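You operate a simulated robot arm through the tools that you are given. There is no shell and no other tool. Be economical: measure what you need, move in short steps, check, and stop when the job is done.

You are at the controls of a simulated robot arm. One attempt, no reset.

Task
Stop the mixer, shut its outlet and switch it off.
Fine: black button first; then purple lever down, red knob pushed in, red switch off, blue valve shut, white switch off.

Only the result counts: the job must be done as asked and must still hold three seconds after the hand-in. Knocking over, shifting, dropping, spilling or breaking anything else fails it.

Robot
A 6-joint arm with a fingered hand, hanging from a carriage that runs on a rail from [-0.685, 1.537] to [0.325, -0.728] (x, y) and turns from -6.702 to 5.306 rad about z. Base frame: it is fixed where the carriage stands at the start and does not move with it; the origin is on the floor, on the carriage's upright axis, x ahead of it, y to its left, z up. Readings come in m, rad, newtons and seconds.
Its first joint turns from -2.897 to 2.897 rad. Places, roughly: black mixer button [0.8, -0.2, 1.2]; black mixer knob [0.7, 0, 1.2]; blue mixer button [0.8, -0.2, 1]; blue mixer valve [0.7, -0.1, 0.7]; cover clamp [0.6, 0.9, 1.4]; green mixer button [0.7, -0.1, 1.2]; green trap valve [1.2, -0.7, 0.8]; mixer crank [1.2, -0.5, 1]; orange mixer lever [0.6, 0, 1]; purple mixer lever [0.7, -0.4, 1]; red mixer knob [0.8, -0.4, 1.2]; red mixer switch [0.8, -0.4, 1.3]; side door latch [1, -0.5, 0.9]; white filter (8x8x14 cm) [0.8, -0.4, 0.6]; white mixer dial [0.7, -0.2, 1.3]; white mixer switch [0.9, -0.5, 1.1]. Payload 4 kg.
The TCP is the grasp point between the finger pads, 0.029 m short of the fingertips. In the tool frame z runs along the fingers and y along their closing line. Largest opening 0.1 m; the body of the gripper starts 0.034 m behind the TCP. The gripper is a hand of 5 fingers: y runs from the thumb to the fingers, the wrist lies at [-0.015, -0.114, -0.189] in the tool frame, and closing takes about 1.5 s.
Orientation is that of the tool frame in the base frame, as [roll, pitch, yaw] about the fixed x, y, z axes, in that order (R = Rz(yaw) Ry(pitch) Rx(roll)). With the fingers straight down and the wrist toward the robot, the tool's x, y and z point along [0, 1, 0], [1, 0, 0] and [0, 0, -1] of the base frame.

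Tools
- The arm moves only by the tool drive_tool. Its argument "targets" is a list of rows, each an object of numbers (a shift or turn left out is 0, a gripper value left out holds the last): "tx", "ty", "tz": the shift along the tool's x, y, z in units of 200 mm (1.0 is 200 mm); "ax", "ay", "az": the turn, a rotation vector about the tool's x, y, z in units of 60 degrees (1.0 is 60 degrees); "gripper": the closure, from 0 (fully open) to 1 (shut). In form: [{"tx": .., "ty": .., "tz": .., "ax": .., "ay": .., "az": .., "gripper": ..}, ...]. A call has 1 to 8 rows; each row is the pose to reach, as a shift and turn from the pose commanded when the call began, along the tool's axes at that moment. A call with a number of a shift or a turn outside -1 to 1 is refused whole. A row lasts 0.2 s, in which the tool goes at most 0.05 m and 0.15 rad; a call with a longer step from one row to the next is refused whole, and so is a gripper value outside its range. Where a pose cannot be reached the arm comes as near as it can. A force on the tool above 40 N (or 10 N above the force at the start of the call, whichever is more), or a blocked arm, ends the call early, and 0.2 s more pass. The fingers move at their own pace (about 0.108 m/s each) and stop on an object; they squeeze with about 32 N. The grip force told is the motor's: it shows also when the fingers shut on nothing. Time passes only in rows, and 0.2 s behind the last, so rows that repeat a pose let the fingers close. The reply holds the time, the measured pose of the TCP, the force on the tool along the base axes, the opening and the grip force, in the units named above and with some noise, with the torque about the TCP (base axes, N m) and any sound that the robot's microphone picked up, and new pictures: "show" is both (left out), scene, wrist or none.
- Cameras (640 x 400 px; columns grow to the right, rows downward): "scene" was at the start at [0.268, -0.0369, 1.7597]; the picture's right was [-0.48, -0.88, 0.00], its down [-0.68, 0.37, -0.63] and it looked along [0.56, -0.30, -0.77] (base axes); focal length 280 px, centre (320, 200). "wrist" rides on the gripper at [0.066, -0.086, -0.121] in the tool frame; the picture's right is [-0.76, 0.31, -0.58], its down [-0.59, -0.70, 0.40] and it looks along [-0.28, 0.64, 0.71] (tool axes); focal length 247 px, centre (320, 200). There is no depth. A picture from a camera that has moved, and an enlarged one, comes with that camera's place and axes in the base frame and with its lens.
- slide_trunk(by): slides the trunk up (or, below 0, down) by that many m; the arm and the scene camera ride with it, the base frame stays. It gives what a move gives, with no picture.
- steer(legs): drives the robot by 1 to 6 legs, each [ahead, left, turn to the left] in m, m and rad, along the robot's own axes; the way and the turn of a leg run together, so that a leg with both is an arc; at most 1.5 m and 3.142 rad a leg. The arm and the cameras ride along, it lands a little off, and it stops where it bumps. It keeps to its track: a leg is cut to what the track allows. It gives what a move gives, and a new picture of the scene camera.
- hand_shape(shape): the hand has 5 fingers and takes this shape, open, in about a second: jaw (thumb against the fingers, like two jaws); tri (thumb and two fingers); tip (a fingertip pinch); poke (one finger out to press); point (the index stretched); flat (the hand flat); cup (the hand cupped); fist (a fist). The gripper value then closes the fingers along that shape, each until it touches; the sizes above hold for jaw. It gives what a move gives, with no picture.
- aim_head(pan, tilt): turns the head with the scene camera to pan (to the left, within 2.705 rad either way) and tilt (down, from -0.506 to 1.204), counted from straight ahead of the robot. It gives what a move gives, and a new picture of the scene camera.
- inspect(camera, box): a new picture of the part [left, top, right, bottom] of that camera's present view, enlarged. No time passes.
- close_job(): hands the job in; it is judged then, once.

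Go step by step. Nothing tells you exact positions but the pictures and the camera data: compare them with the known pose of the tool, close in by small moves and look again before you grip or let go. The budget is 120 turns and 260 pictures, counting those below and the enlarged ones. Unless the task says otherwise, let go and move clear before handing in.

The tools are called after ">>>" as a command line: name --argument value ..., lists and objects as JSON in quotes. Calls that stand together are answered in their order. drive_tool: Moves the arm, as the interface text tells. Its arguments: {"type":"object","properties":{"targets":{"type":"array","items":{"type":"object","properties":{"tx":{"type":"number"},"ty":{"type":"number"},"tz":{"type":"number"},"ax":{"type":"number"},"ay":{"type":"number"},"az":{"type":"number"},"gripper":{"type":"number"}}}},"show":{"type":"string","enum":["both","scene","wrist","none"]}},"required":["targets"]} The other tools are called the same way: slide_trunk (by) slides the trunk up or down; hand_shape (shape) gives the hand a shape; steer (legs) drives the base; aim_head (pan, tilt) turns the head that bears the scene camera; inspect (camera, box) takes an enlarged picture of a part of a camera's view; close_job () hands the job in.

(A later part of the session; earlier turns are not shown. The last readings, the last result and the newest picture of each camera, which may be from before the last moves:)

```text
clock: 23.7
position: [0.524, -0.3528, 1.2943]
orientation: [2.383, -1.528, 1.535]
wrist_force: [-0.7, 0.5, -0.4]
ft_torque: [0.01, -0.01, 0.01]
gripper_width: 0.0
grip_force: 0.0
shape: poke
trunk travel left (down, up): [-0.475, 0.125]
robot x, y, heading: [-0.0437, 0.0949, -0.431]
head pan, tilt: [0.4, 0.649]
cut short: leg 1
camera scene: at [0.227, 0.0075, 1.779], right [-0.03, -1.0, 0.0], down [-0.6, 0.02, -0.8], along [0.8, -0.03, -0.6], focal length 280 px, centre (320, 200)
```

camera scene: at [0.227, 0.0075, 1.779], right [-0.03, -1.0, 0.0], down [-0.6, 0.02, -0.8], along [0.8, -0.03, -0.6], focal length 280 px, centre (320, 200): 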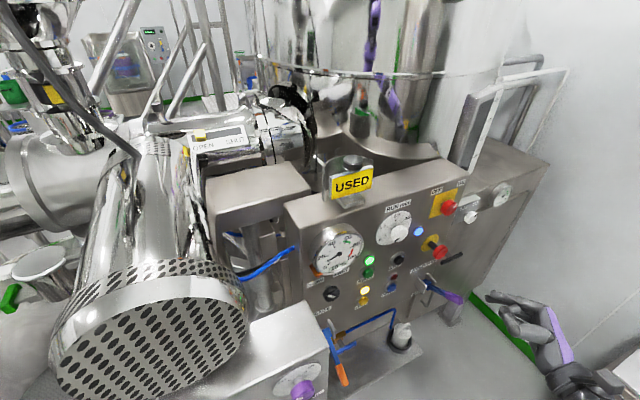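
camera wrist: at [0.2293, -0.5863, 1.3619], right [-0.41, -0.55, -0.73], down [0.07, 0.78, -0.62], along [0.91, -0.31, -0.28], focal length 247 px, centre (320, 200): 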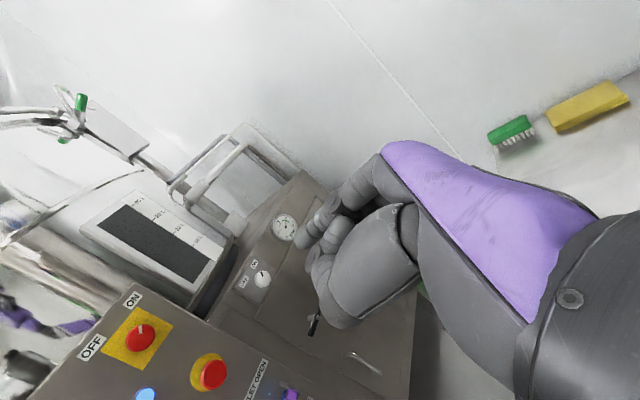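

Now the hand is in front of the panel. Re-aligning the yaw to the panel normal and lowering to STOP height.

>>> drive_tool --targets '[{"ax": -0.12, "tx": -0.1}, {"ax": -0.24, "tx": -0.25}, {"ax": -0.344, "tx": -0.4}, {"ax": -0.344, "tx": -0.55}, {"ax": -0.344, "tx": -0.67}]'

```text
clock: 24.9
position: [0.5257, -0.3652, 1.1559]
orientation: [1.931, -1.525, 1.625]
wrist_force: [0.3, -0.5, 0.4]
ft_torque: [0.02, 0.01, -0.02]
gripper_width: 0.0002
grip_force: 0.1
shape: poke
out of reach, approached as far as the arm can: row 1, 2, 3, 4, 5
trunk travel left (down, up): [-0.475, 0.125]
robot x, y, heading: [-0.0437, 0.0934, -0.431]
head pan, tilt: [0.4, 0.649]
camera scene: at [0.227, 0.0075, 1.779], right [-0.03, -1.0, 0.0], down [-0.6, 0.02, -0.8], along [0.8, -0.03, -0.6], focal length 280 px, centre (320, 200)
camera wrist: at [0.3812, -0.3329, 1.2192], right [-0.4, -0.55, -0.73], down [0.08, 0.78, -0.62], along [0.91, -0.31, -0.27], focal length 247 px, centre (320, 200)
```

scene: 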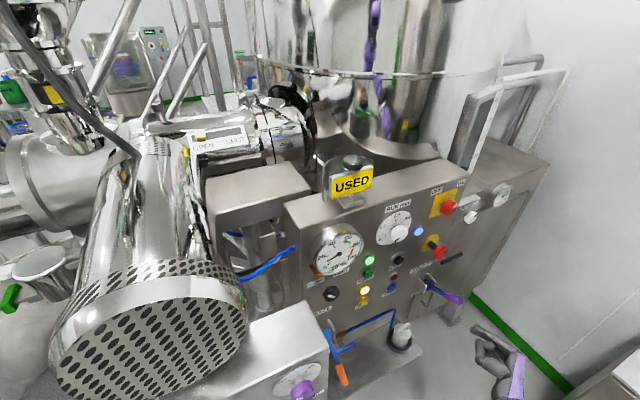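
wrist: 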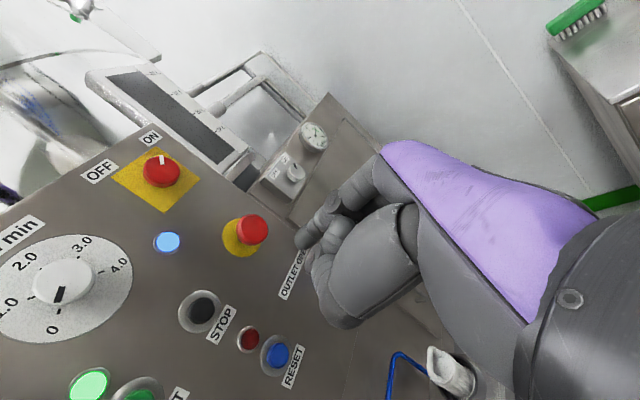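

Aligned. Approaching STOP, stopping short to check the fingertip.

>>> drive_tool --targets '[{"ty": -0.05, "tz": 0.2}, {"ty": -0.1, "tz": 0.4}, {"ty": -0.1, "tz": 0.6}, {"ty": -0.1, "tz": 0.8}, {"ty": -0.1, "tz": 0.95}, {"ty": -0.1, "tz": 0.95}]'

>>> inspect --camera "scene" --box '[340, 190, 500, 290]'

```text
clock: 26.3
position: [0.6693, -0.2589, 1.1694]
orientation: [2.052, -1.527, 1.504]
wrist_force: [0.7, -0.2, 0.8]
ft_torque: [-0.02, -0.01, -0.02]
gripper_width: 0.0001
grip_force: 0.1
shape: poke
out of reach, approached as far as the arm can: row 3, 4, 5, 6
trunk travel left (down, up): [-0.475, 0.125]
robot x, y, heading: [-0.0439, 0.0966, -0.429]
head pan, tilt: [0.4, 0.649]
camera scene: at [0.2271, 0.0075, 1.779], right [-0.03, -1.0, 0.0], down [-0.6, 0.02, -0.8], along [0.8, -0.03, -0.6], focal length 280 px, centre (320, 200)
camera wrist: at [0.5239, -0.226, 1.2335], right [-0.41, -0.55, -0.73], down [0.08, 0.78, -0.62], along [0.91, -0.31, -0.27], focal length 247 px, centre (320, 200)
```

scene: 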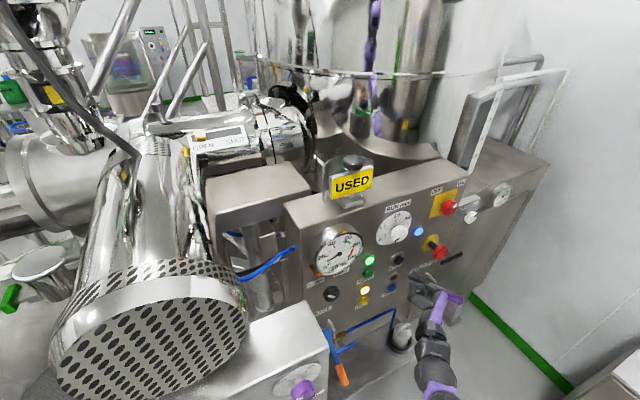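
wrist: 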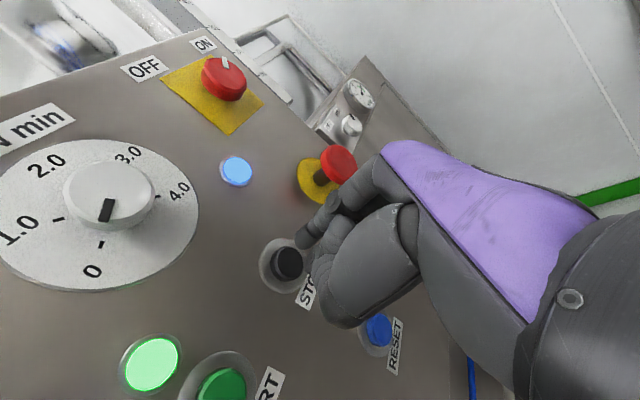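

```text
4.00 times, centred on (420, 240) of scene
camera zoom: at [0.2271, 0.0075, 1.779], right [-0.03, -1.0, 0.0], down [-0.6, 0.02, -0.8], along [0.8, -0.03, -0.6], focal length 1120 px, centre (-80, 40)
```

zoom: 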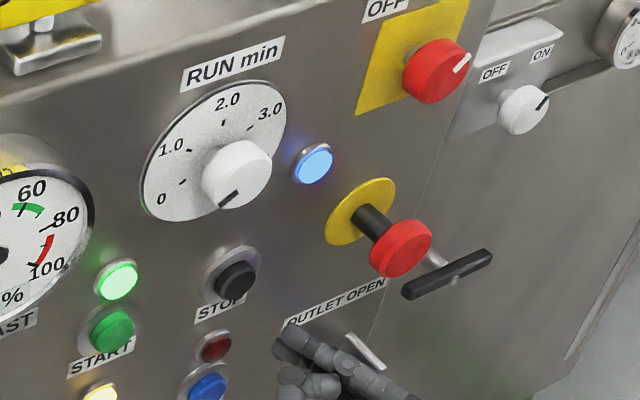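

Reach is becoming limited, so I'll retreat a bit, shift the carriage right along the rail, then come in again.

>>> drive_tool --targets '[{"tz": -0.25}, {"tz": -0.5}, {"tz": -0.5, "ty": -0.2}, {"tz": -0.5, "ty": -0.4}]' --show "none"

>>> steer --legs '[[0.112, -0.1, 0]]'

```text
clock: 27.3
position: [0.5437, -0.2273, 1.169]
orientation: [1.971, -1.527, 1.584]
wrist_force: [-0.2, 0.0, -0.7]
ft_torque: [-0.01, 0.02, 0.04]
gripper_width: 0.0
grip_force: 0.1
shape: poke
trunk travel left (down, up): [-0.475, 0.125]
robot x, y, heading: [-0.0422, 0.0947, -0.432]
head pan, tilt: [0.4, 0.649]
```

```text
clock: 28.7
position: [0.6061, -0.3654, 1.1678]
orientation: [2.024, -1.527, 1.534]
wrist_force: [-0.2, -0.1, 0.3]
ft_torque: [0.02, 0.02, 0.01]
gripper_width: 0.0001
grip_force: 0.1
shape: poke
trunk travel left (down, up): [-0.475, 0.125]
robot x, y, heading: [0.0197, -0.0451, -0.432]
head pan, tilt: [0.4, 0.649]
camera scene: at [0.2885, -0.1298, 1.779], right [-0.03, -1.0, 0.0], down [-0.6, 0.02, -0.8], along [0.8, -0.03, -0.6], focal length 280 px, centre (320, 200)
```

scene: 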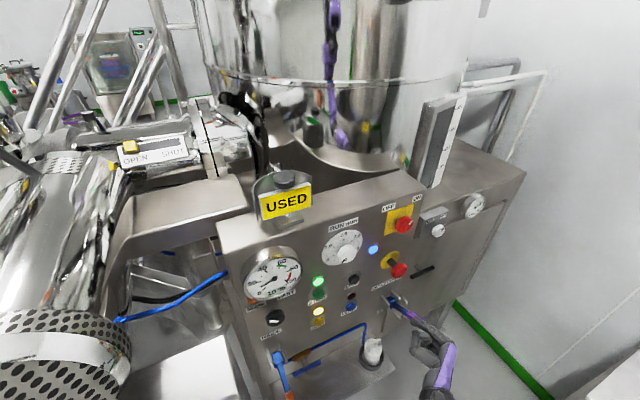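

Checking the fingertips more closely from the wrist camera.

>>> inspect --camera "wrist" --box '[240, 170, 400, 330]'

>>> inspect --camera "scene" --box '[370, 280, 498, 380]'

```text
2.50 times, centred on (320, 250) of wrist
camera zoom: at [0.4608, -0.3327, 1.2326], right [-0.4, -0.55, -0.73], down [0.08, 0.78, -0.62], along [0.91, -0.31, -0.27], focal length 617 px, centre (320, 75)
```

zoom: 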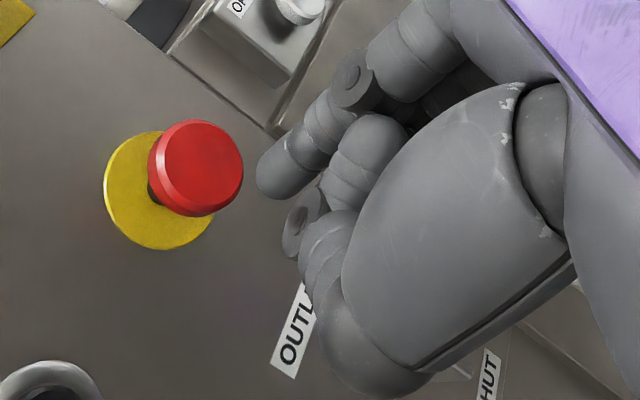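

```text
4.00 times, centred on (434, 330) of scene
camera zoom: at [0.2885, -0.1298, 1.779], right [-0.03, -1.0, 0.0], down [-0.6, 0.02, -0.8], along [0.8, -0.03, -0.6], focal length 1120 px, centre (-136, -320)
```

zoom: 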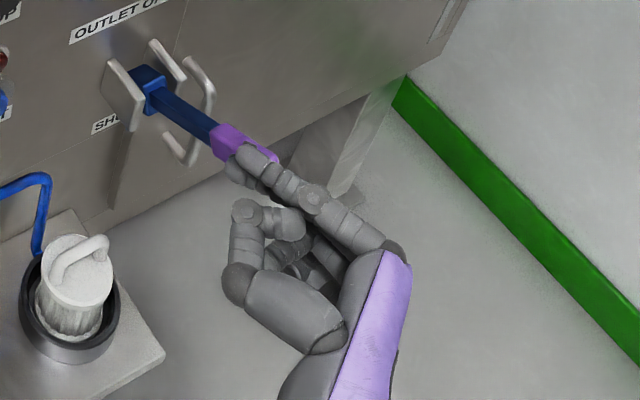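

Index tip measured at ≈(0.63,-0.356,1.178). Moving in front of STOP, then a check.

>>> drive_tool --targets '[{"ty": -0.2, "tx": -0.05}, {"ty": -0.28, "tx": -0.1, "tz": 0.15}, {"ty": -0.28, "tx": -0.1, "tz": 0.35}, {"ty": -0.28, "tx": -0.1, "tz": 0.55}, {"ty": -0.28, "tx": -0.1, "tz": 0.68}, {"ty": -0.28, "tx": -0.1, "tz": 0.68}]'

>>> inspect --camera "wrist" --box '[200, 170, 360, 330]'

>>> inspect --camera "scene" --box '[320, 230, 448, 330]'

```text
clock: 30.1
position: [0.7071, -0.2598, 1.1437]
orientation: [1.985, -1.528, 1.571]
wrist_force: [-0.2, 0.0, 0.7]
ft_torque: [-0.04, -0.03, 0.03]
gripper_width: 0.0
grip_force: 0.1
shape: poke
trunk travel left (down, up): [-0.475, 0.125]
robot x, y, heading: [0.0166, -0.0426, -0.431]
head pan, tilt: [0.4, 0.649]
camera scene: at [0.2886, -0.1298, 1.779], right [-0.03, -1.0, 0.0], down [-0.6, 0.02, -0.8], along [0.8, -0.03, -0.6], focal length 280 px, centre (320, 200)
camera wrist: at [0.5623, -0.2276, 1.208], right [-0.4, -0.55, -0.73], down [0.08, 0.78, -0.62], along [0.91, -0.31, -0.27], focal length 247 px, centre (320, 200)
```

scene: 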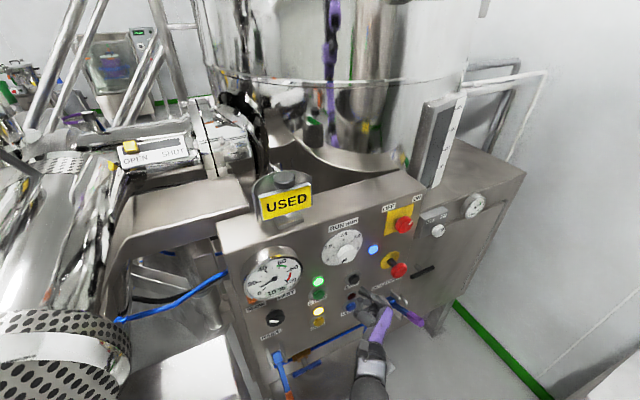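
wrist: 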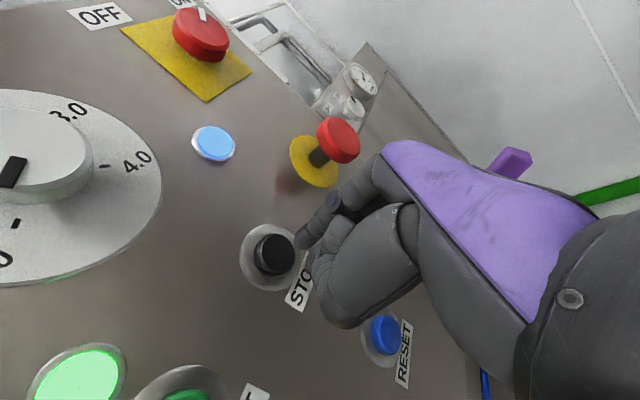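

```text
2.50 times, centred on (280, 250) of wrist
camera zoom: at [0.5623, -0.2276, 1.208], right [-0.4, -0.55, -0.73], down [0.08, 0.78, -0.62], along [0.91, -0.31, -0.27], focal length 617 px, centre (420, 75)
```

zoom: 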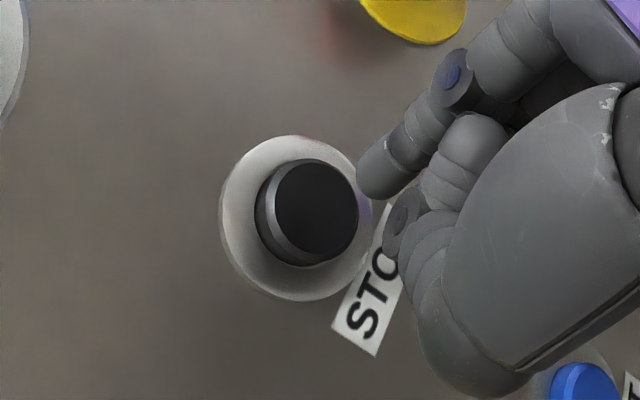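

```text
4.00 times, centred on (384, 280) of scene
camera zoom: at [0.2886, -0.1298, 1.779], right [-0.03, -1.0, 0.0], down [-0.6, 0.02, -0.8], along [0.8, -0.03, -0.6], focal length 1120 px, centre (64, -120)
```

zoom: 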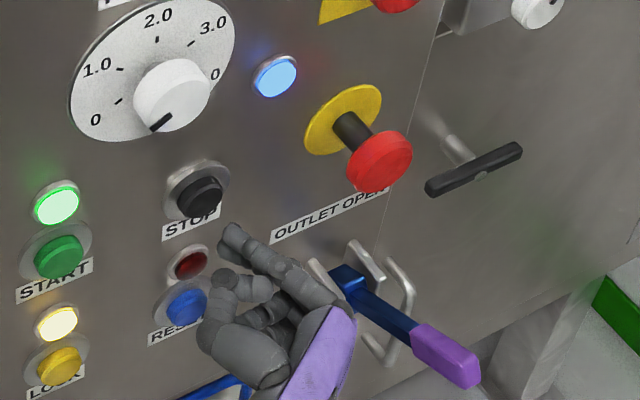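

Tip and button agree within 5 mm laterally; 3 cm to go. Pressing.

>>> drive_tool --targets '[{"tz": 0.08, "ty": -0.02, "tx": 0.01}, {"tz": 0.14, "ty": -0.02, "tx": 0.01}, {"tz": 0.18, "ty": -0.02, "tx": 0.01}, {"tz": 0.21, "ty": -0.02, "tx": 0.01}, {"tz": 0.24, "ty": -0.02, "tx": 0.01}]'

```text
clock: 31.0
position: [0.7325, -0.251, 1.1413]
orientation: [1.982, -1.528, 1.556]
wrist_force: [-24.7, -4.2, 2.3]
ft_torque: [0.06, -0.2, 0.1]
gripper_width: 0.0003
grip_force: 0.2
shape: poke
trunk travel left (down, up): [-0.475, 0.125]
robot x, y, heading: [0.0178, -0.0418, -0.435]
head pan, tilt: [0.4, 0.649]
heard: click
stopped in row 4: the force on the tool passed its limit at 43 N (the readings are from after the stop); the commanded pose is now the measured one
camera scene: at [0.2868, -0.1307, 1.7782], right [-0.03, -1.0, 0.0], down [-0.61, 0.02, -0.79], along [0.79, -0.03, -0.61], focal length 280 px, centre (320, 200)
camera wrist: at [0.5891, -0.2165, 1.2064], right [-0.42, -0.54, -0.73], down [0.1, 0.78, -0.62], along [0.9, -0.33, -0.27], focal length 247 px, centre (320, 200)
```

scene: 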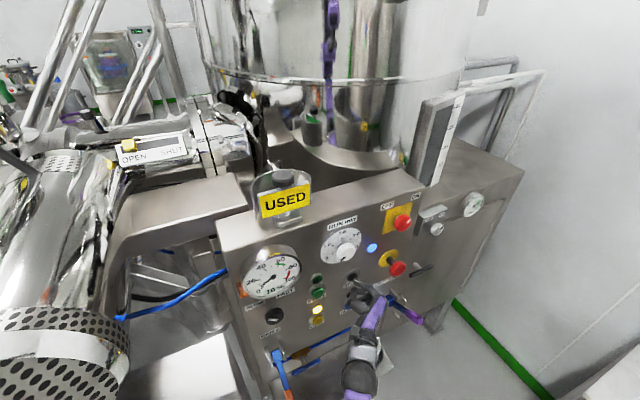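
wrist: 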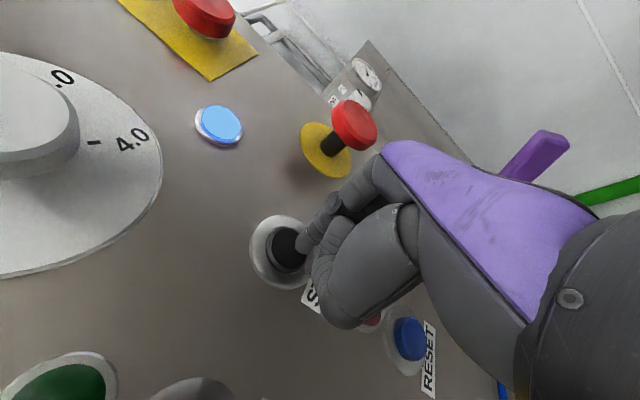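

STOP clicked and the green run light went out. Retreating, switching to the jaw shape for the purple lever.

>>> drive_tool --targets '[{"tz": -0.25}, {"tz": -0.5}, {"tz": -0.75}, {"tz": -0.98}, {"tz": -0.98, "ty": 0.2, "tx": -0.1}, {"tz": -0.98, "ty": 0.4, "tx": -0.2}, {"tz": -0.98, "ty": 0.55, "tx": -0.35}, {"tz": -0.98, "ty": 0.69, "tx": -0.52}]' --show "scene"

>>> hand_shape --shape "jaw"

>>> drive_tool --targets '[{"tz": 0.01}]' --show "both"

```text
clock: 32.8
position: [0.6002, -0.4329, 1.0821]
orientation: [1.847, -1.525, 1.695]
wrist_force: [0.9, -1.0, 1.2]
ft_torque: [-0.02, 0.06, 0.04]
gripper_width: 0.0002
grip_force: 0.2
shape: poke
out of reach, approached as far as the arm can: row 8
trunk travel left (down, up): [-0.475, 0.125]
robot x, y, heading: [0.0185, -0.0436, -0.439]
head pan, tilt: [0.4, 0.649]
camera scene: at [0.2882, -0.1298, 1.7788], right [-0.03, -1.0, 0.0], down [-0.6, 0.02, -0.8], along [0.8, -0.03, -0.6], focal length 280 px, centre (320, 200)
```

scene: 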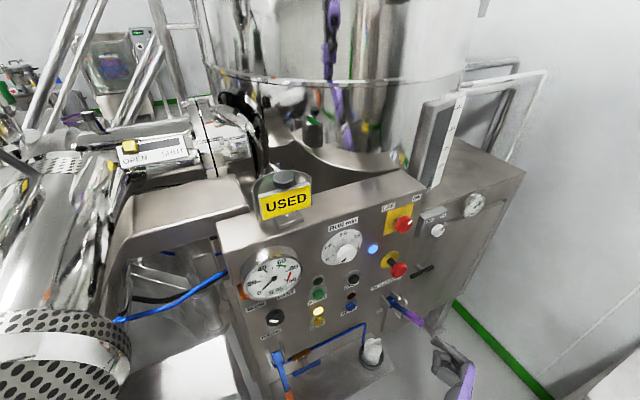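

```text
clock: 33.7
position: [0.6003, -0.432, 1.0806]
orientation: [1.917, -1.526, 1.626]
wrist_force: [-0.1, -0.1, -0.2]
ft_torque: [-0.01, -0.01, 0.03]
gripper_width: 0.1
grip_force: 0.1
shape: jaw
trunk travel left (down, up): [-0.475, 0.125]
robot x, y, heading: [0.0199, -0.0396, -0.441]
head pan, tilt: [0.4, 0.649]
```

```text
clock: 34.1
position: [0.6009, -0.431, 1.0818]
orientation: [1.934, -1.527, 1.61]
wrist_force: [0.5, -1.1, 0.0]
ft_torque: [0.0, 0.0, 0.0]
gripper_width: 0.1
grip_force: 0.2
shape: jaw
trunk travel left (down, up): [-0.475, 0.125]
robot x, y, heading: [0.0188, -0.0415, -0.429]
head pan, tilt: [0.4, 0.649]
camera scene: at [0.2883, -0.1303, 1.7789], right [-0.03, -1.0, 0.0], down [-0.6, 0.02, -0.8], along [0.8, -0.03, -0.6], focal length 280 px, centre (320, 200)
camera wrist: at [0.4561, -0.3964, 1.1453], right [-0.41, -0.54, -0.73], down [0.09, 0.78, -0.62], along [0.91, -0.32, -0.27], focal length 247 px, centre (320, 200)
```

scene: 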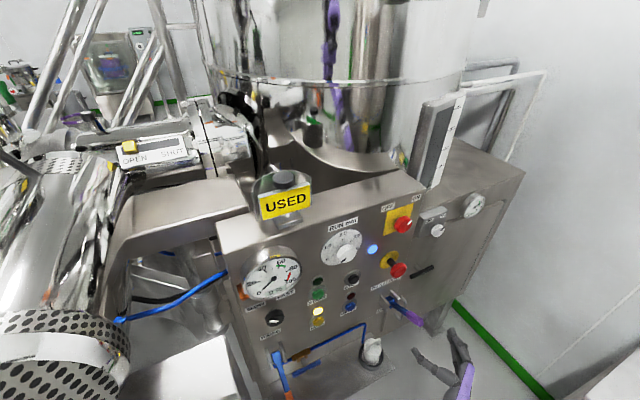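
wrist: 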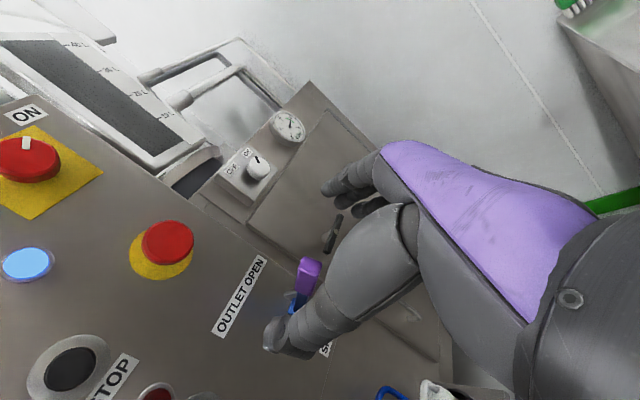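

The lever tip lies between thumb and fingers. Lowering via the trunk and moving in.

>>> slide_trunk --by -0.05

>>> drive_tool --targets '[{"ty": 0.07, "tz": 0.1}, {"ty": 0.15, "tz": 0.2}, {"ty": 0.15, "tz": 0.3}]'

>>> inspect --camera "scene" --box '[370, 260, 498, 360]'

```text
clock: 35.0
position: [0.6016, -0.4312, 1.0325]
orientation: [1.943, -1.528, 1.599]
wrist_force: [0.6, 0.7, 0.8]
ft_torque: [0.01, -0.02, -0.04]
gripper_width: 0.0998
grip_force: 0.1
shape: jaw
trunk travel left (down, up): [-0.425, 0.175]
robot x, y, heading: [0.0188, -0.0422, -0.433]
head pan, tilt: [0.4, 0.649]
```

```text
clock: 35.8
position: [0.6446, -0.4246, 1.0553]
orientation: [1.958, -1.528, 1.583]
wrist_force: [-0.8, -0.3, -0.5]
ft_torque: [-0.01, -0.01, 0.02]
gripper_width: 0.0998
grip_force: 0.0
shape: jaw
out of reach, approached as far as the arm can: row 1, 2, 3
trunk travel left (down, up): [-0.425, 0.175]
robot x, y, heading: [0.0182, -0.0431, -0.434]
head pan, tilt: [0.4, 0.649]
camera scene: at [0.2883, -0.1304, 1.729], right [-0.03, -1.0, 0.0], down [-0.6, 0.02, -0.8], along [0.8, -0.03, -0.6], focal length 280 px, centre (320, 200)
camera wrist: at [0.5, -0.3891, 1.1199], right [-0.41, -0.54, -0.73], down [0.09, 0.78, -0.62], along [0.91, -0.32, -0.27], focal length 247 px, centre (320, 200)
```

scene: 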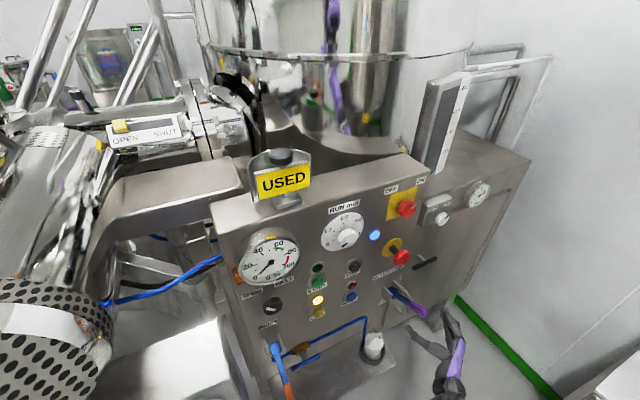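
wrist: 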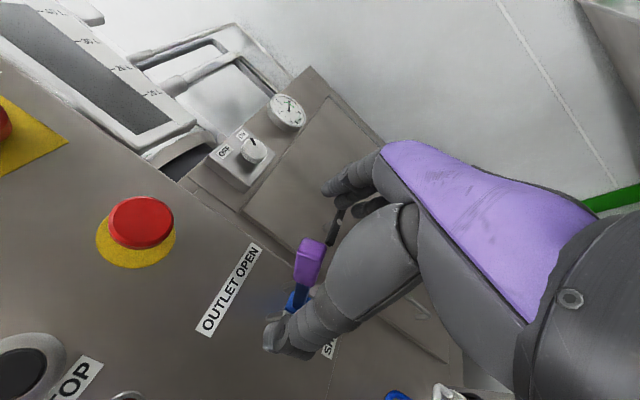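

```text
4.00 times, centred on (434, 310) of scene
camera zoom: at [0.2883, -0.1304, 1.729], right [-0.03, -1.0, 0.0], down [-0.6, 0.02, -0.8], along [0.8, -0.03, -0.6], focal length 1120 px, centre (-136, -240)
```

zoom: 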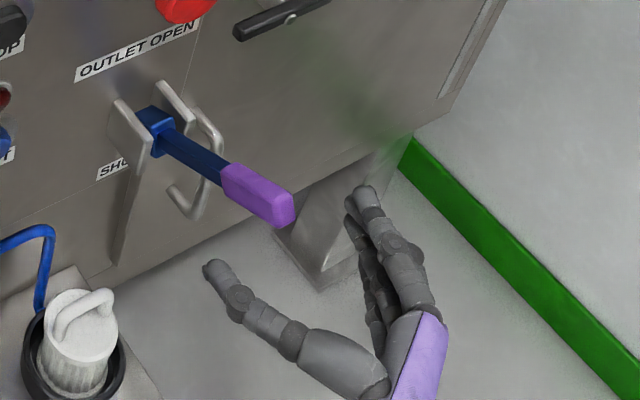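

The arm is bumping its low limit at this trunk height. Sliding the trunk lower, then refining.

>>> slide_trunk --by -0.1

>>> drive_tool --targets '[{"tx": 0.2}, {"tx": 0.4}, {"tx": 0.4, "ty": 0.04, "tz": 0.1}, {"tx": 0.4, "ty": 0.04, "tz": 0.2}, {"tx": 0.4, "ty": 0.04, "tz": 0.25}]'

>>> inspect --camera "scene" --box '[370, 200, 498, 300]'

```text
clock: 37.1
position: [0.6458, -0.4236, 0.9551]
orientation: [1.924, -1.528, 1.619]
wrist_force: [-0.2, -0.3, -0.2]
ft_torque: [0.0, -0.02, 0.02]
gripper_width: 0.1
grip_force: 0.0
shape: jaw
trunk travel left (down, up): [-0.325, 0.275]
robot x, y, heading: [0.0176, -0.0463, -0.436]
head pan, tilt: [0.4, 0.649]
```

```text
clock: 38.3
position: [0.6935, -0.4079, 1.0339]
orientation: [1.995, -1.529, 1.547]
wrist_force: [0.2, -0.1, 0.9]
ft_torque: [0.01, 0.03, 0.02]
gripper_width: 0.0997
grip_force: 0.1
shape: jaw
trunk travel left (down, up): [-0.325, 0.275]
robot x, y, heading: [0.0185, -0.0405, -0.433]
head pan, tilt: [0.4, 0.649]
camera scene: at [0.2883, -0.1303, 1.6289], right [-0.03, -1.0, 0.0], down [-0.6, 0.02, -0.8], along [0.8, -0.03, -0.6], focal length 280 px, centre (320, 200)
camera wrist: at [0.549, -0.3738, 1.0987], right [-0.41, -0.54, -0.73], down [0.09, 0.78, -0.62], along [0.91, -0.33, -0.27], focal length 247 px, centre (320, 200)
```

scene: 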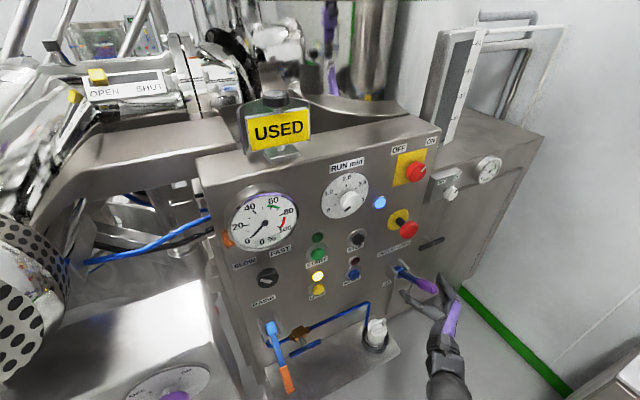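
wrist: 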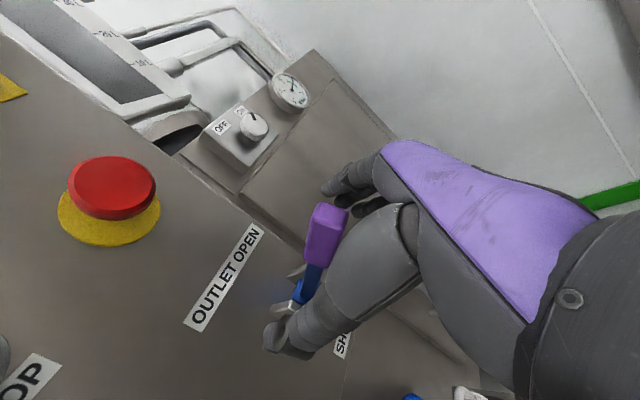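

```text
4.00 times, centred on (434, 250) of scene
camera zoom: at [0.2883, -0.1303, 1.6289], right [-0.03, -1.0, 0.0], down [-0.6, 0.02, -0.8], along [0.8, -0.03, -0.6], focal length 1120 px, centre (-136, 0)
```

zoom: 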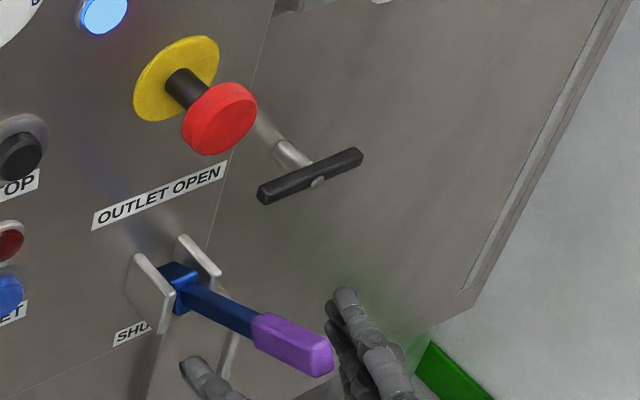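

Lever handle at u≈0.672 vs TCP 0.655; shift right 1.5 cm, in 1.5 cm, then close.

>>> drive_tool --targets '[{"ty": 0.08, "tz": 0.08, "gripper": 0}, {"ty": 0.08, "tz": 0.08, "gripper": 0.5}, {"ty": 0.08, "tz": 0.08, "gripper": 1}, {"ty": 0.08, "tz": 0.08, "gripper": 1}, {"ty": 0.08, "tz": 0.08, "gripper": 1}, {"ty": 0.08, "tz": 0.08, "gripper": 1}, {"ty": 0.08, "tz": 0.08, "gripper": 1}, {"ty": 0.08, "tz": 0.08, "gripper": 1}]'

>>> inspect --camera "scene" --box '[370, 220, 498, 320]'

```text
clock: 40.1
position: [0.7162, -0.4166, 1.0361]
orientation: [1.947, -1.527, 1.597]
wrist_force: [6.1, -1.3, -3.2]
ft_torque: [-0.19, 0.14, -0.28]
gripper_width: 0.0067
grip_force: 32.5
shape: jaw
trunk travel left (down, up): [-0.325, 0.275]
robot x, y, heading: [0.0183, -0.0445, -0.429]
head pan, tilt: [0.4, 0.649]
camera scene: at [0.2888, -0.1302, 1.6291], right [-0.03, -1.0, 0.0], down [-0.6, 0.02, -0.8], along [0.8, -0.03, -0.6], focal length 280 px, centre (320, 200)
camera wrist: at [0.5713, -0.3823, 1.0998], right [-0.41, -0.54, -0.73], down [0.09, 0.78, -0.62], along [0.91, -0.32, -0.27], focal length 247 px, centre (320, 200)
```

scene: 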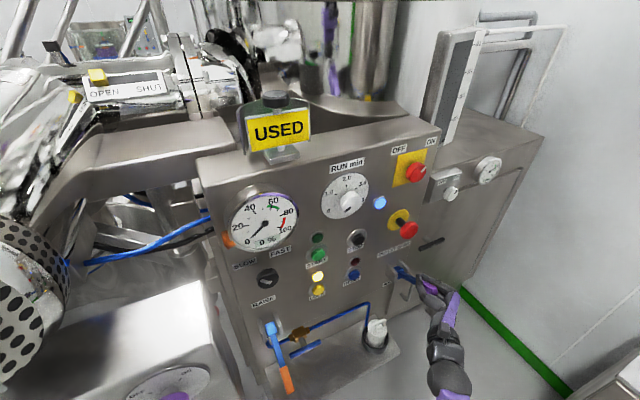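
wrist: 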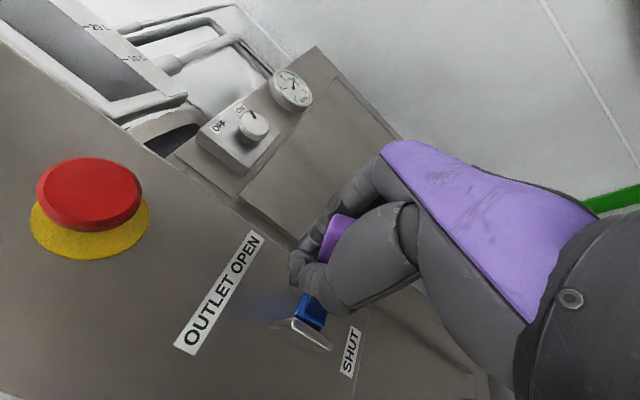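

```text
4.00 times, centred on (434, 270) of scene
camera zoom: at [0.2888, -0.1302, 1.6291], right [-0.03, -1.0, 0.0], down [-0.6, 0.02, -0.8], along [0.8, -0.03, -0.6], focal length 1120 px, centre (-136, -80)
```

zoom: 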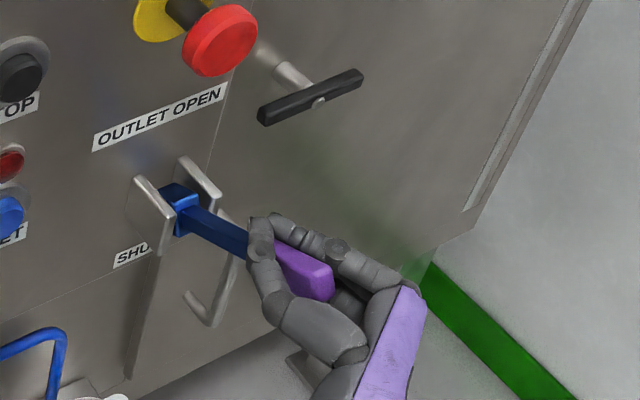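

Lever gripped. Pulling it down along its arc.

>>> drive_tool --targets '[{"tx": -0.06, "tz": -0.03, "gripper": 1}, {"tx": -0.125, "tz": -0.06}, {"tx": -0.19, "tz": -0.08}, {"tx": -0.25, "tz": -0.09}, {"tx": -0.31, "tz": -0.095}, {"tx": -0.37, "tz": -0.095}, {"tx": -0.43, "tz": -0.085}, {"tx": -0.495, "tz": -0.07}]'

```text
clock: 41.9
position: [0.6841, -0.4218, 0.9851]
orientation: [1.88, -1.526, 1.662]
wrist_force: [21.8, -16.4, 2.3]
ft_torque: [-0.25, -0.5, -0.41]
gripper_width: 0.0032
grip_force: 32.0
shape: jaw
out of reach, approached as far as the arm can: row 3, 4, 5, 6, 7, 8
trunk travel left (down, up): [-0.325, 0.275]
robot x, y, heading: [0.0217, -0.0448, -0.427]
head pan, tilt: [0.4, 0.649]
camera scene: at [0.2905, -0.1319, 1.6301], right [-0.03, -1.0, 0.0], down [-0.6, 0.02, -0.8], along [0.8, -0.03, -0.6], focal length 280 px, centre (320, 200)
camera wrist: at [0.539, -0.3865, 1.0482], right [-0.41, -0.54, -0.73], down [0.1, 0.77, -0.63], along [0.91, -0.33, -0.26], focal length 247 px, centre (320, 200)
```

scene: 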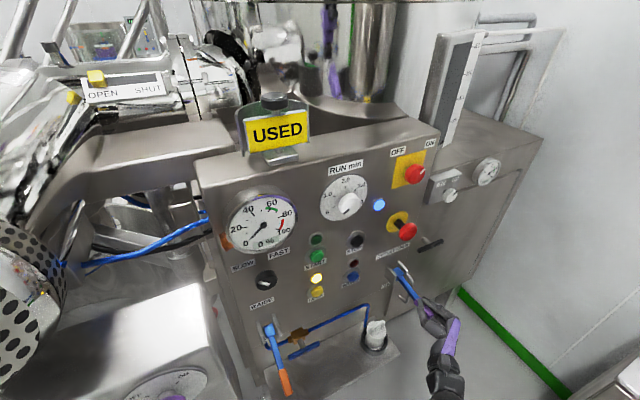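
wrist: 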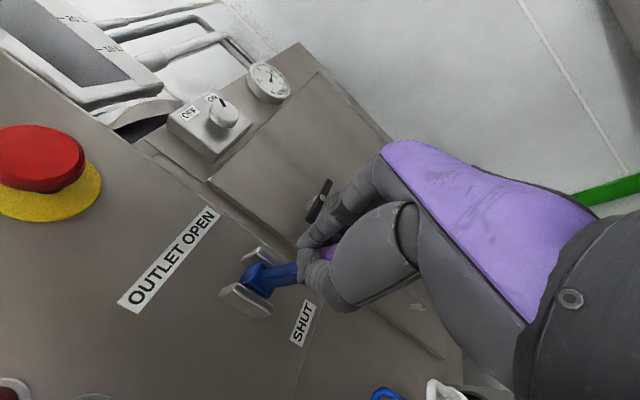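

Arm is at its low limit again; using the trunk to continue downward.

>>> slide_trunk --by -0.05

>>> drive_tool --targets '[{"tz": 0.05, "tx": -0.05, "gripper": 1}, {"tz": 0.1, "tx": -0.1}, {"tz": 0.1, "tx": -0.1}]'

```text
clock: 42.9
position: [0.685, -0.4219, 0.9367]
orientation: [1.759, -1.522, 1.782]
wrist_force: [17.3, -13.4, 14.4]
ft_torque: [-0.08, -0.75, -0.35]
gripper_width: 0.0039
grip_force: 32.4
shape: jaw
trunk travel left (down, up): [-0.275, 0.325]
robot x, y, heading: [0.0175, -0.0421, -0.436]
head pan, tilt: [0.4, 0.649]
```

```text
clock: 43.7
position: [0.6859, -0.4215, 0.9365]
orientation: [1.657, -1.506, 1.861]
wrist_force: [9.2, -16.2, 4.0]
ft_torque: [-0.15, -0.36, -0.4]
gripper_width: 0.0036
grip_force: 32.2
shape: jaw
out of reach, approached as far as the arm can: row 1, 2, 3
trunk travel left (down, up): [-0.275, 0.325]
robot x, y, heading: [0.0207, -0.0418, -0.436]
head pan, tilt: [0.4, 0.649]
stopped in row 3: the force on the tool passed its limit at 42 N (the readings are from after the stop); the commanded pose is now the measured one
camera scene: at [0.2894, -0.1334, 1.5792], right [-0.04, -1.0, 0.0], down [-0.6, 0.02, -0.8], along [0.8, -0.03, -0.6], focal length 280 px, centre (320, 200)
camera wrist: at [0.5409, -0.3826, 0.9968], right [-0.41, -0.54, -0.73], down [0.12, 0.76, -0.63], along [0.9, -0.35, -0.25], focal length 247 px, centre (320, 200)
```

scene: 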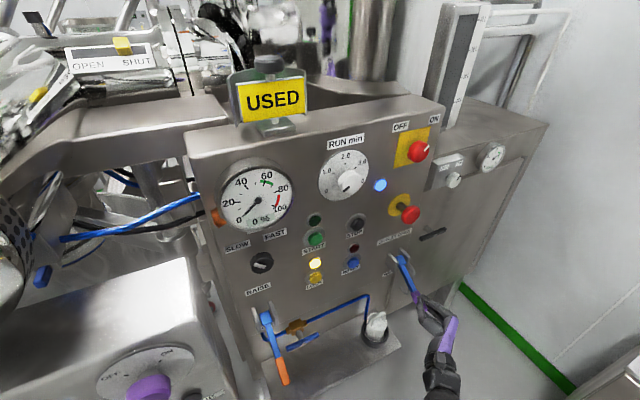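
wrist: 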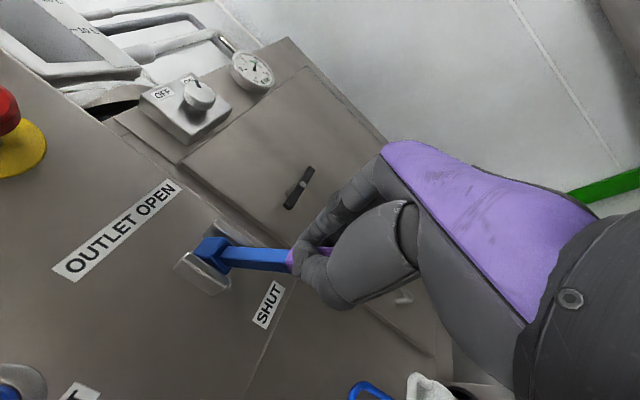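

Lever is now below horizontal. Continue downward with the trunk.

>>> slide_trunk --by -0.06

>>> drive_tool --targets '[{"tz": 0.05, "tx": -0.05, "gripper": 1}, {"tz": 0.1, "tx": -0.1}]'

>>> inspect --camera "scene" --box '[350, 200, 490, 320]'

```text
clock: 44.1
position: [0.688, -0.4242, 0.9343]
orientation: [1.369, -1.491, 2.147]
wrist_force: [6.6, -10.5, 4.4]
ft_torque: [-0.08, -0.35, -0.23]
gripper_width: 0.0037
grip_force: 31.3
shape: jaw
trunk travel left (down, up): [-0.261, 0.339]
robot x, y, heading: [0.0165, -0.0417, -0.433]
head pan, tilt: [0.4, 0.649]
stopped: the force on the tool passed its limit at 50 N (the readings are from after the stop); the commanded pose is now the measured one
```

```text
clock: 44.7
position: [0.688, -0.4215, 0.9337]
orientation: [1.382, -1.484, 2.131]
wrist_force: [-8.5, -30.0, 19.4]
ft_torque: [-0.19, -0.55, -0.56]
gripper_width: 0.0048
grip_force: 32.1
shape: jaw
out of reach, approached as far as the arm can: row 1, 2
trunk travel left (down, up): [-0.261, 0.339]
robot x, y, heading: [0.0232, -0.0427, -0.441]
head pan, tilt: [0.4, 0.649]
camera scene: at [0.2883, -0.1354, 1.566], right [-0.04, -1.0, 0.01], down [-0.6, 0.02, -0.8], along [0.8, -0.03, -0.6], focal length 280 px, centre (320, 200)
camera wrist: at [0.5421, -0.3814, 0.9888], right [-0.39, -0.55, -0.74], down [0.14, 0.76, -0.64], along [0.91, -0.36, -0.22], focal length 247 px, centre (320, 200)
```

scene: 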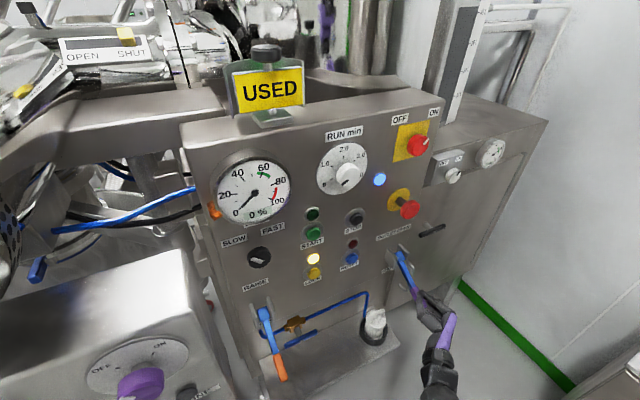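
wrist: 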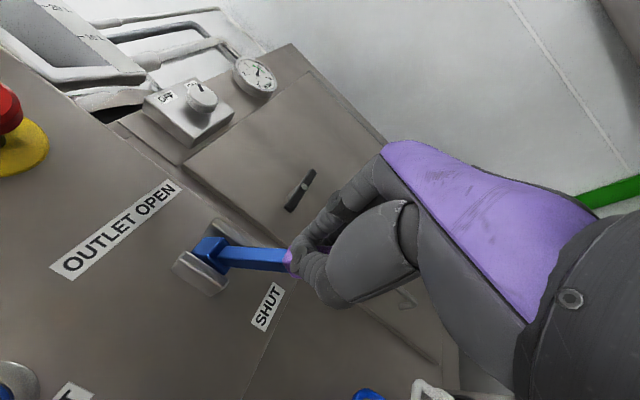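

```text
3.33 times, centred on (420, 260) of scene
camera zoom: at [0.2883, -0.1354, 1.566], right [-0.04, -1.0, 0.01], down [-0.6, 0.02, -0.8], along [0.8, -0.03, -0.6], focal length 934 px, centre (-13, 0)
```

zoom: 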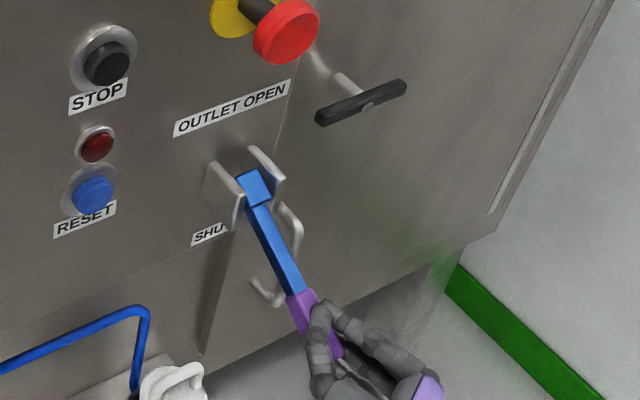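

The lever seems near about -30° (mirror of its start). I'll open the hand and look whether it's at the stop.

>>> drive_tool --targets '[{"gripper": 0.5}, {"gripper": 0}, {"gripper": 0}, {"gripper": 0}, {"gripper": 0}]'

>>> inspect --camera "scene" --box '[350, 200, 490, 320]'

>>> inspect --camera "wrist" --box '[150, 180, 350, 380]'

```text
clock: 45.4
position: [0.6909, -0.4059, 0.9279]
orientation: [1.281, -1.492, 2.246]
wrist_force: [0.1, -0.2, -0.3]
ft_torque: [0.0, 0.01, 0.05]
gripper_width: 0.0997
grip_force: 0.0
shape: jaw
trunk travel left (down, up): [-0.261, 0.339]
robot x, y, heading: [0.0188, -0.0436, -0.436]
head pan, tilt: [0.4, 0.649]
stopped in row 3: the force on the tool passed its limit at 52 N (the readings are from after the stop); the commanded pose is now the measured one
camera scene: at [0.289, -0.1304, 1.565], right [-0.04, -1.0, 0.0], down [-0.6, 0.02, -0.8], along [0.8, -0.03, -0.6], focal length 280 px, centre (320, 200)
camera wrist: at [0.544, -0.3685, 0.9847], right [-0.38, -0.55, -0.75], down [0.14, 0.76, -0.63], along [0.91, -0.34, -0.22], focal length 247 px, centre (320, 200)
```

scene: 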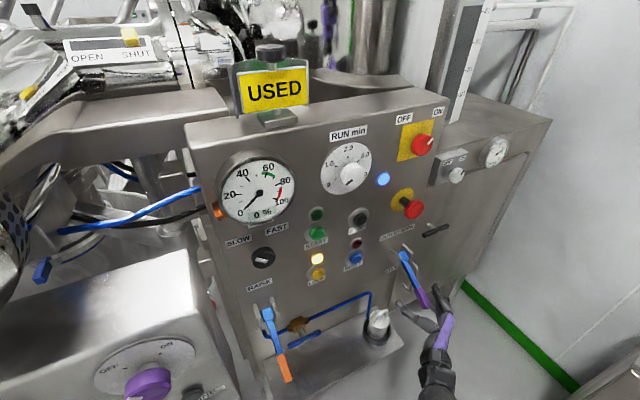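
wrist: 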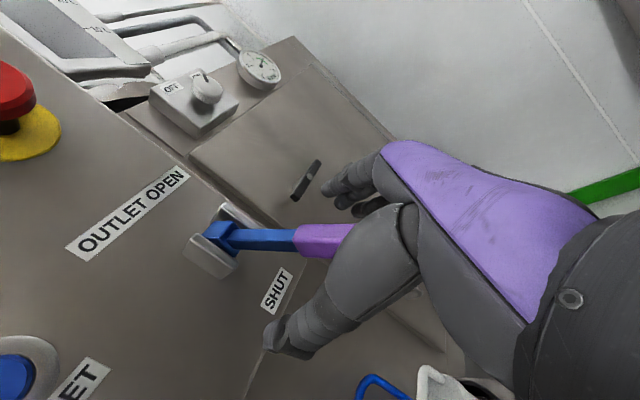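

```text
3.33 times, centred on (420, 260) of scene
camera zoom: at [0.289, -0.1304, 1.565], right [-0.04, -1.0, 0.0], down [-0.6, 0.02, -0.8], along [0.8, -0.03, -0.6], focal length 934 px, centre (-13, 0)
```

zoom: 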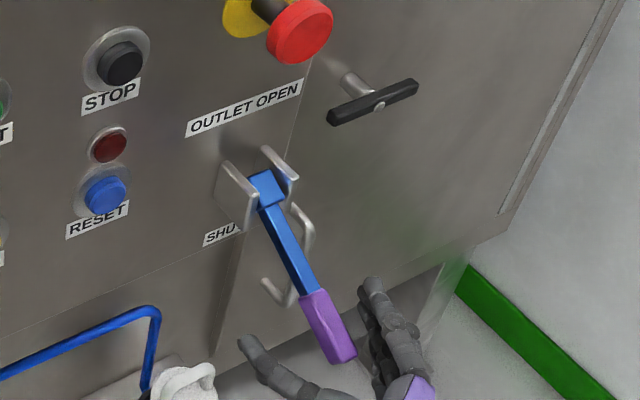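

```text
2.00 times, centred on (250, 280) of wrist
camera zoom: at [0.544, -0.3685, 0.9847], right [-0.38, -0.55, -0.75], down [0.14, 0.76, -0.63], along [0.91, -0.34, -0.22], focal length 494 px, centre (460, 40)
```

zoom: 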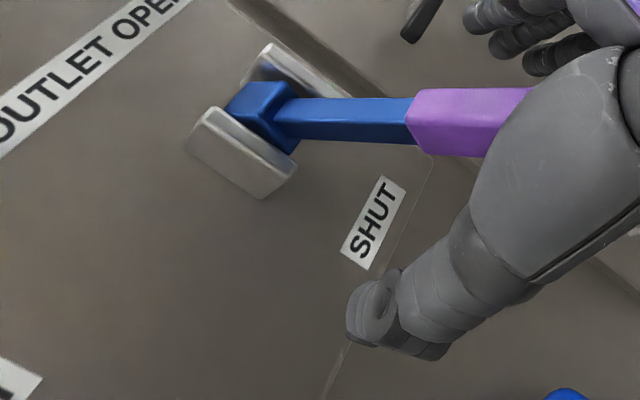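

The lever sits at ≈-36° beside SHUT, mirrored from its start, and resisted further pushing. Now retreat, poke shape, and raise to the red knob.

>>> drive_tool --targets '[{"tz": -0.2}, {"tz": -0.4}, {"tz": -0.6}]' --show "none"

>>> slide_trunk --by 0.2

>>> hand_shape --shape "poke"

>>> drive_tool --targets '[{"tz": 0.01}]'

```text
clock: 46.2
position: [0.5848, -0.4673, 0.9088]
orientation: [1.269, -1.492, 2.259]
wrist_force: [0.4, 0.1, -0.1]
ft_torque: [0.0, 0.0, 0.01]
gripper_width: 0.0998
grip_force: 0.1
shape: jaw
out of reach, approached as far as the arm can: row 1, 2, 3
trunk travel left (down, up): [-0.261, 0.339]
robot x, y, heading: [0.0215, -0.0452, -0.437]
head pan, tilt: [0.4, 0.649]
```

```text
clock: 48.4
position: [0.5861, -0.4679, 1.1087]
orientation: [1.231, -1.49, 2.297]
wrist_force: [-0.3, 0.3, 0.4]
ft_torque: [-0.03, -0.02, 0.01]
gripper_width: 0.0998
grip_force: 0.1
shape: jaw
trunk travel left (down, up): [-0.461, 0.139]
robot x, y, heading: [0.0171, -0.0446, -0.438]
head pan, tilt: [0.4, 0.649]
```

```text
clock: 49.2
position: [0.5863, -0.4664, 1.1086]
orientation: [1.262, -1.492, 2.266]
wrist_force: [-0.3, -0.4, -0.2]
ft_torque: [0.0, 0.03, 0.01]
gripper_width: 0.0001
grip_force: 0.1
shape: poke
trunk travel left (down, up): [-0.461, 0.139]
robot x, y, heading: [0.0179, -0.0399, -0.437]
head pan, tilt: [0.4, 0.649]
```

```text
clock: 49.6
position: [0.5879, -0.4663, 1.1099]
orientation: [1.257, -1.492, 2.271]
wrist_force: [-0.7, -0.1, 0.1]
ft_torque: [0.0, -0.02, -0.01]
gripper_width: 0.0
grip_force: 0.0
shape: poke
trunk travel left (down, up): [-0.461, 0.139]
robot x, y, heading: [0.0227, -0.0435, -0.434]
head pan, tilt: [0.4, 0.649]
camera scene: at [0.288, -0.1306, 1.7652], right [-0.04, -1.0, 0.0], down [-0.6, 0.02, -0.8], along [0.8, -0.03, -0.6], focal length 280 px, centre (320, 200)
camera wrist: at [0.4404, -0.4283, 1.1657], right [-0.38, -0.55, -0.74], down [0.14, 0.76, -0.63], along [0.91, -0.34, -0.22], focal length 247 px, centre (320, 200)
```

scene: 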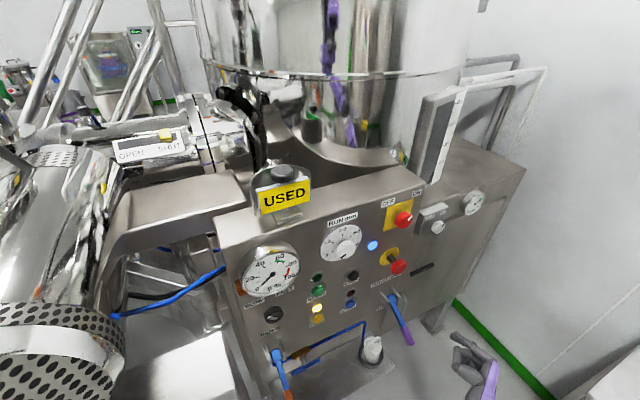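
wrist: 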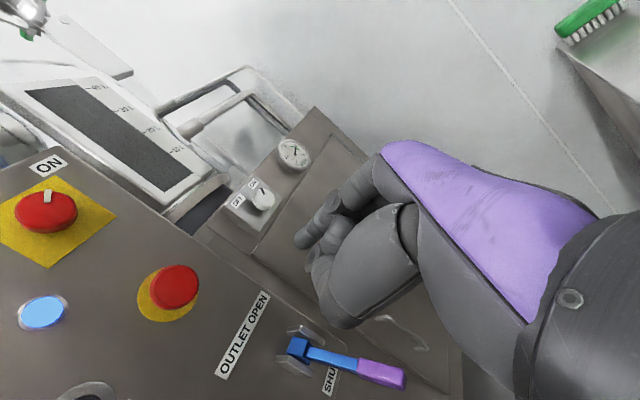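

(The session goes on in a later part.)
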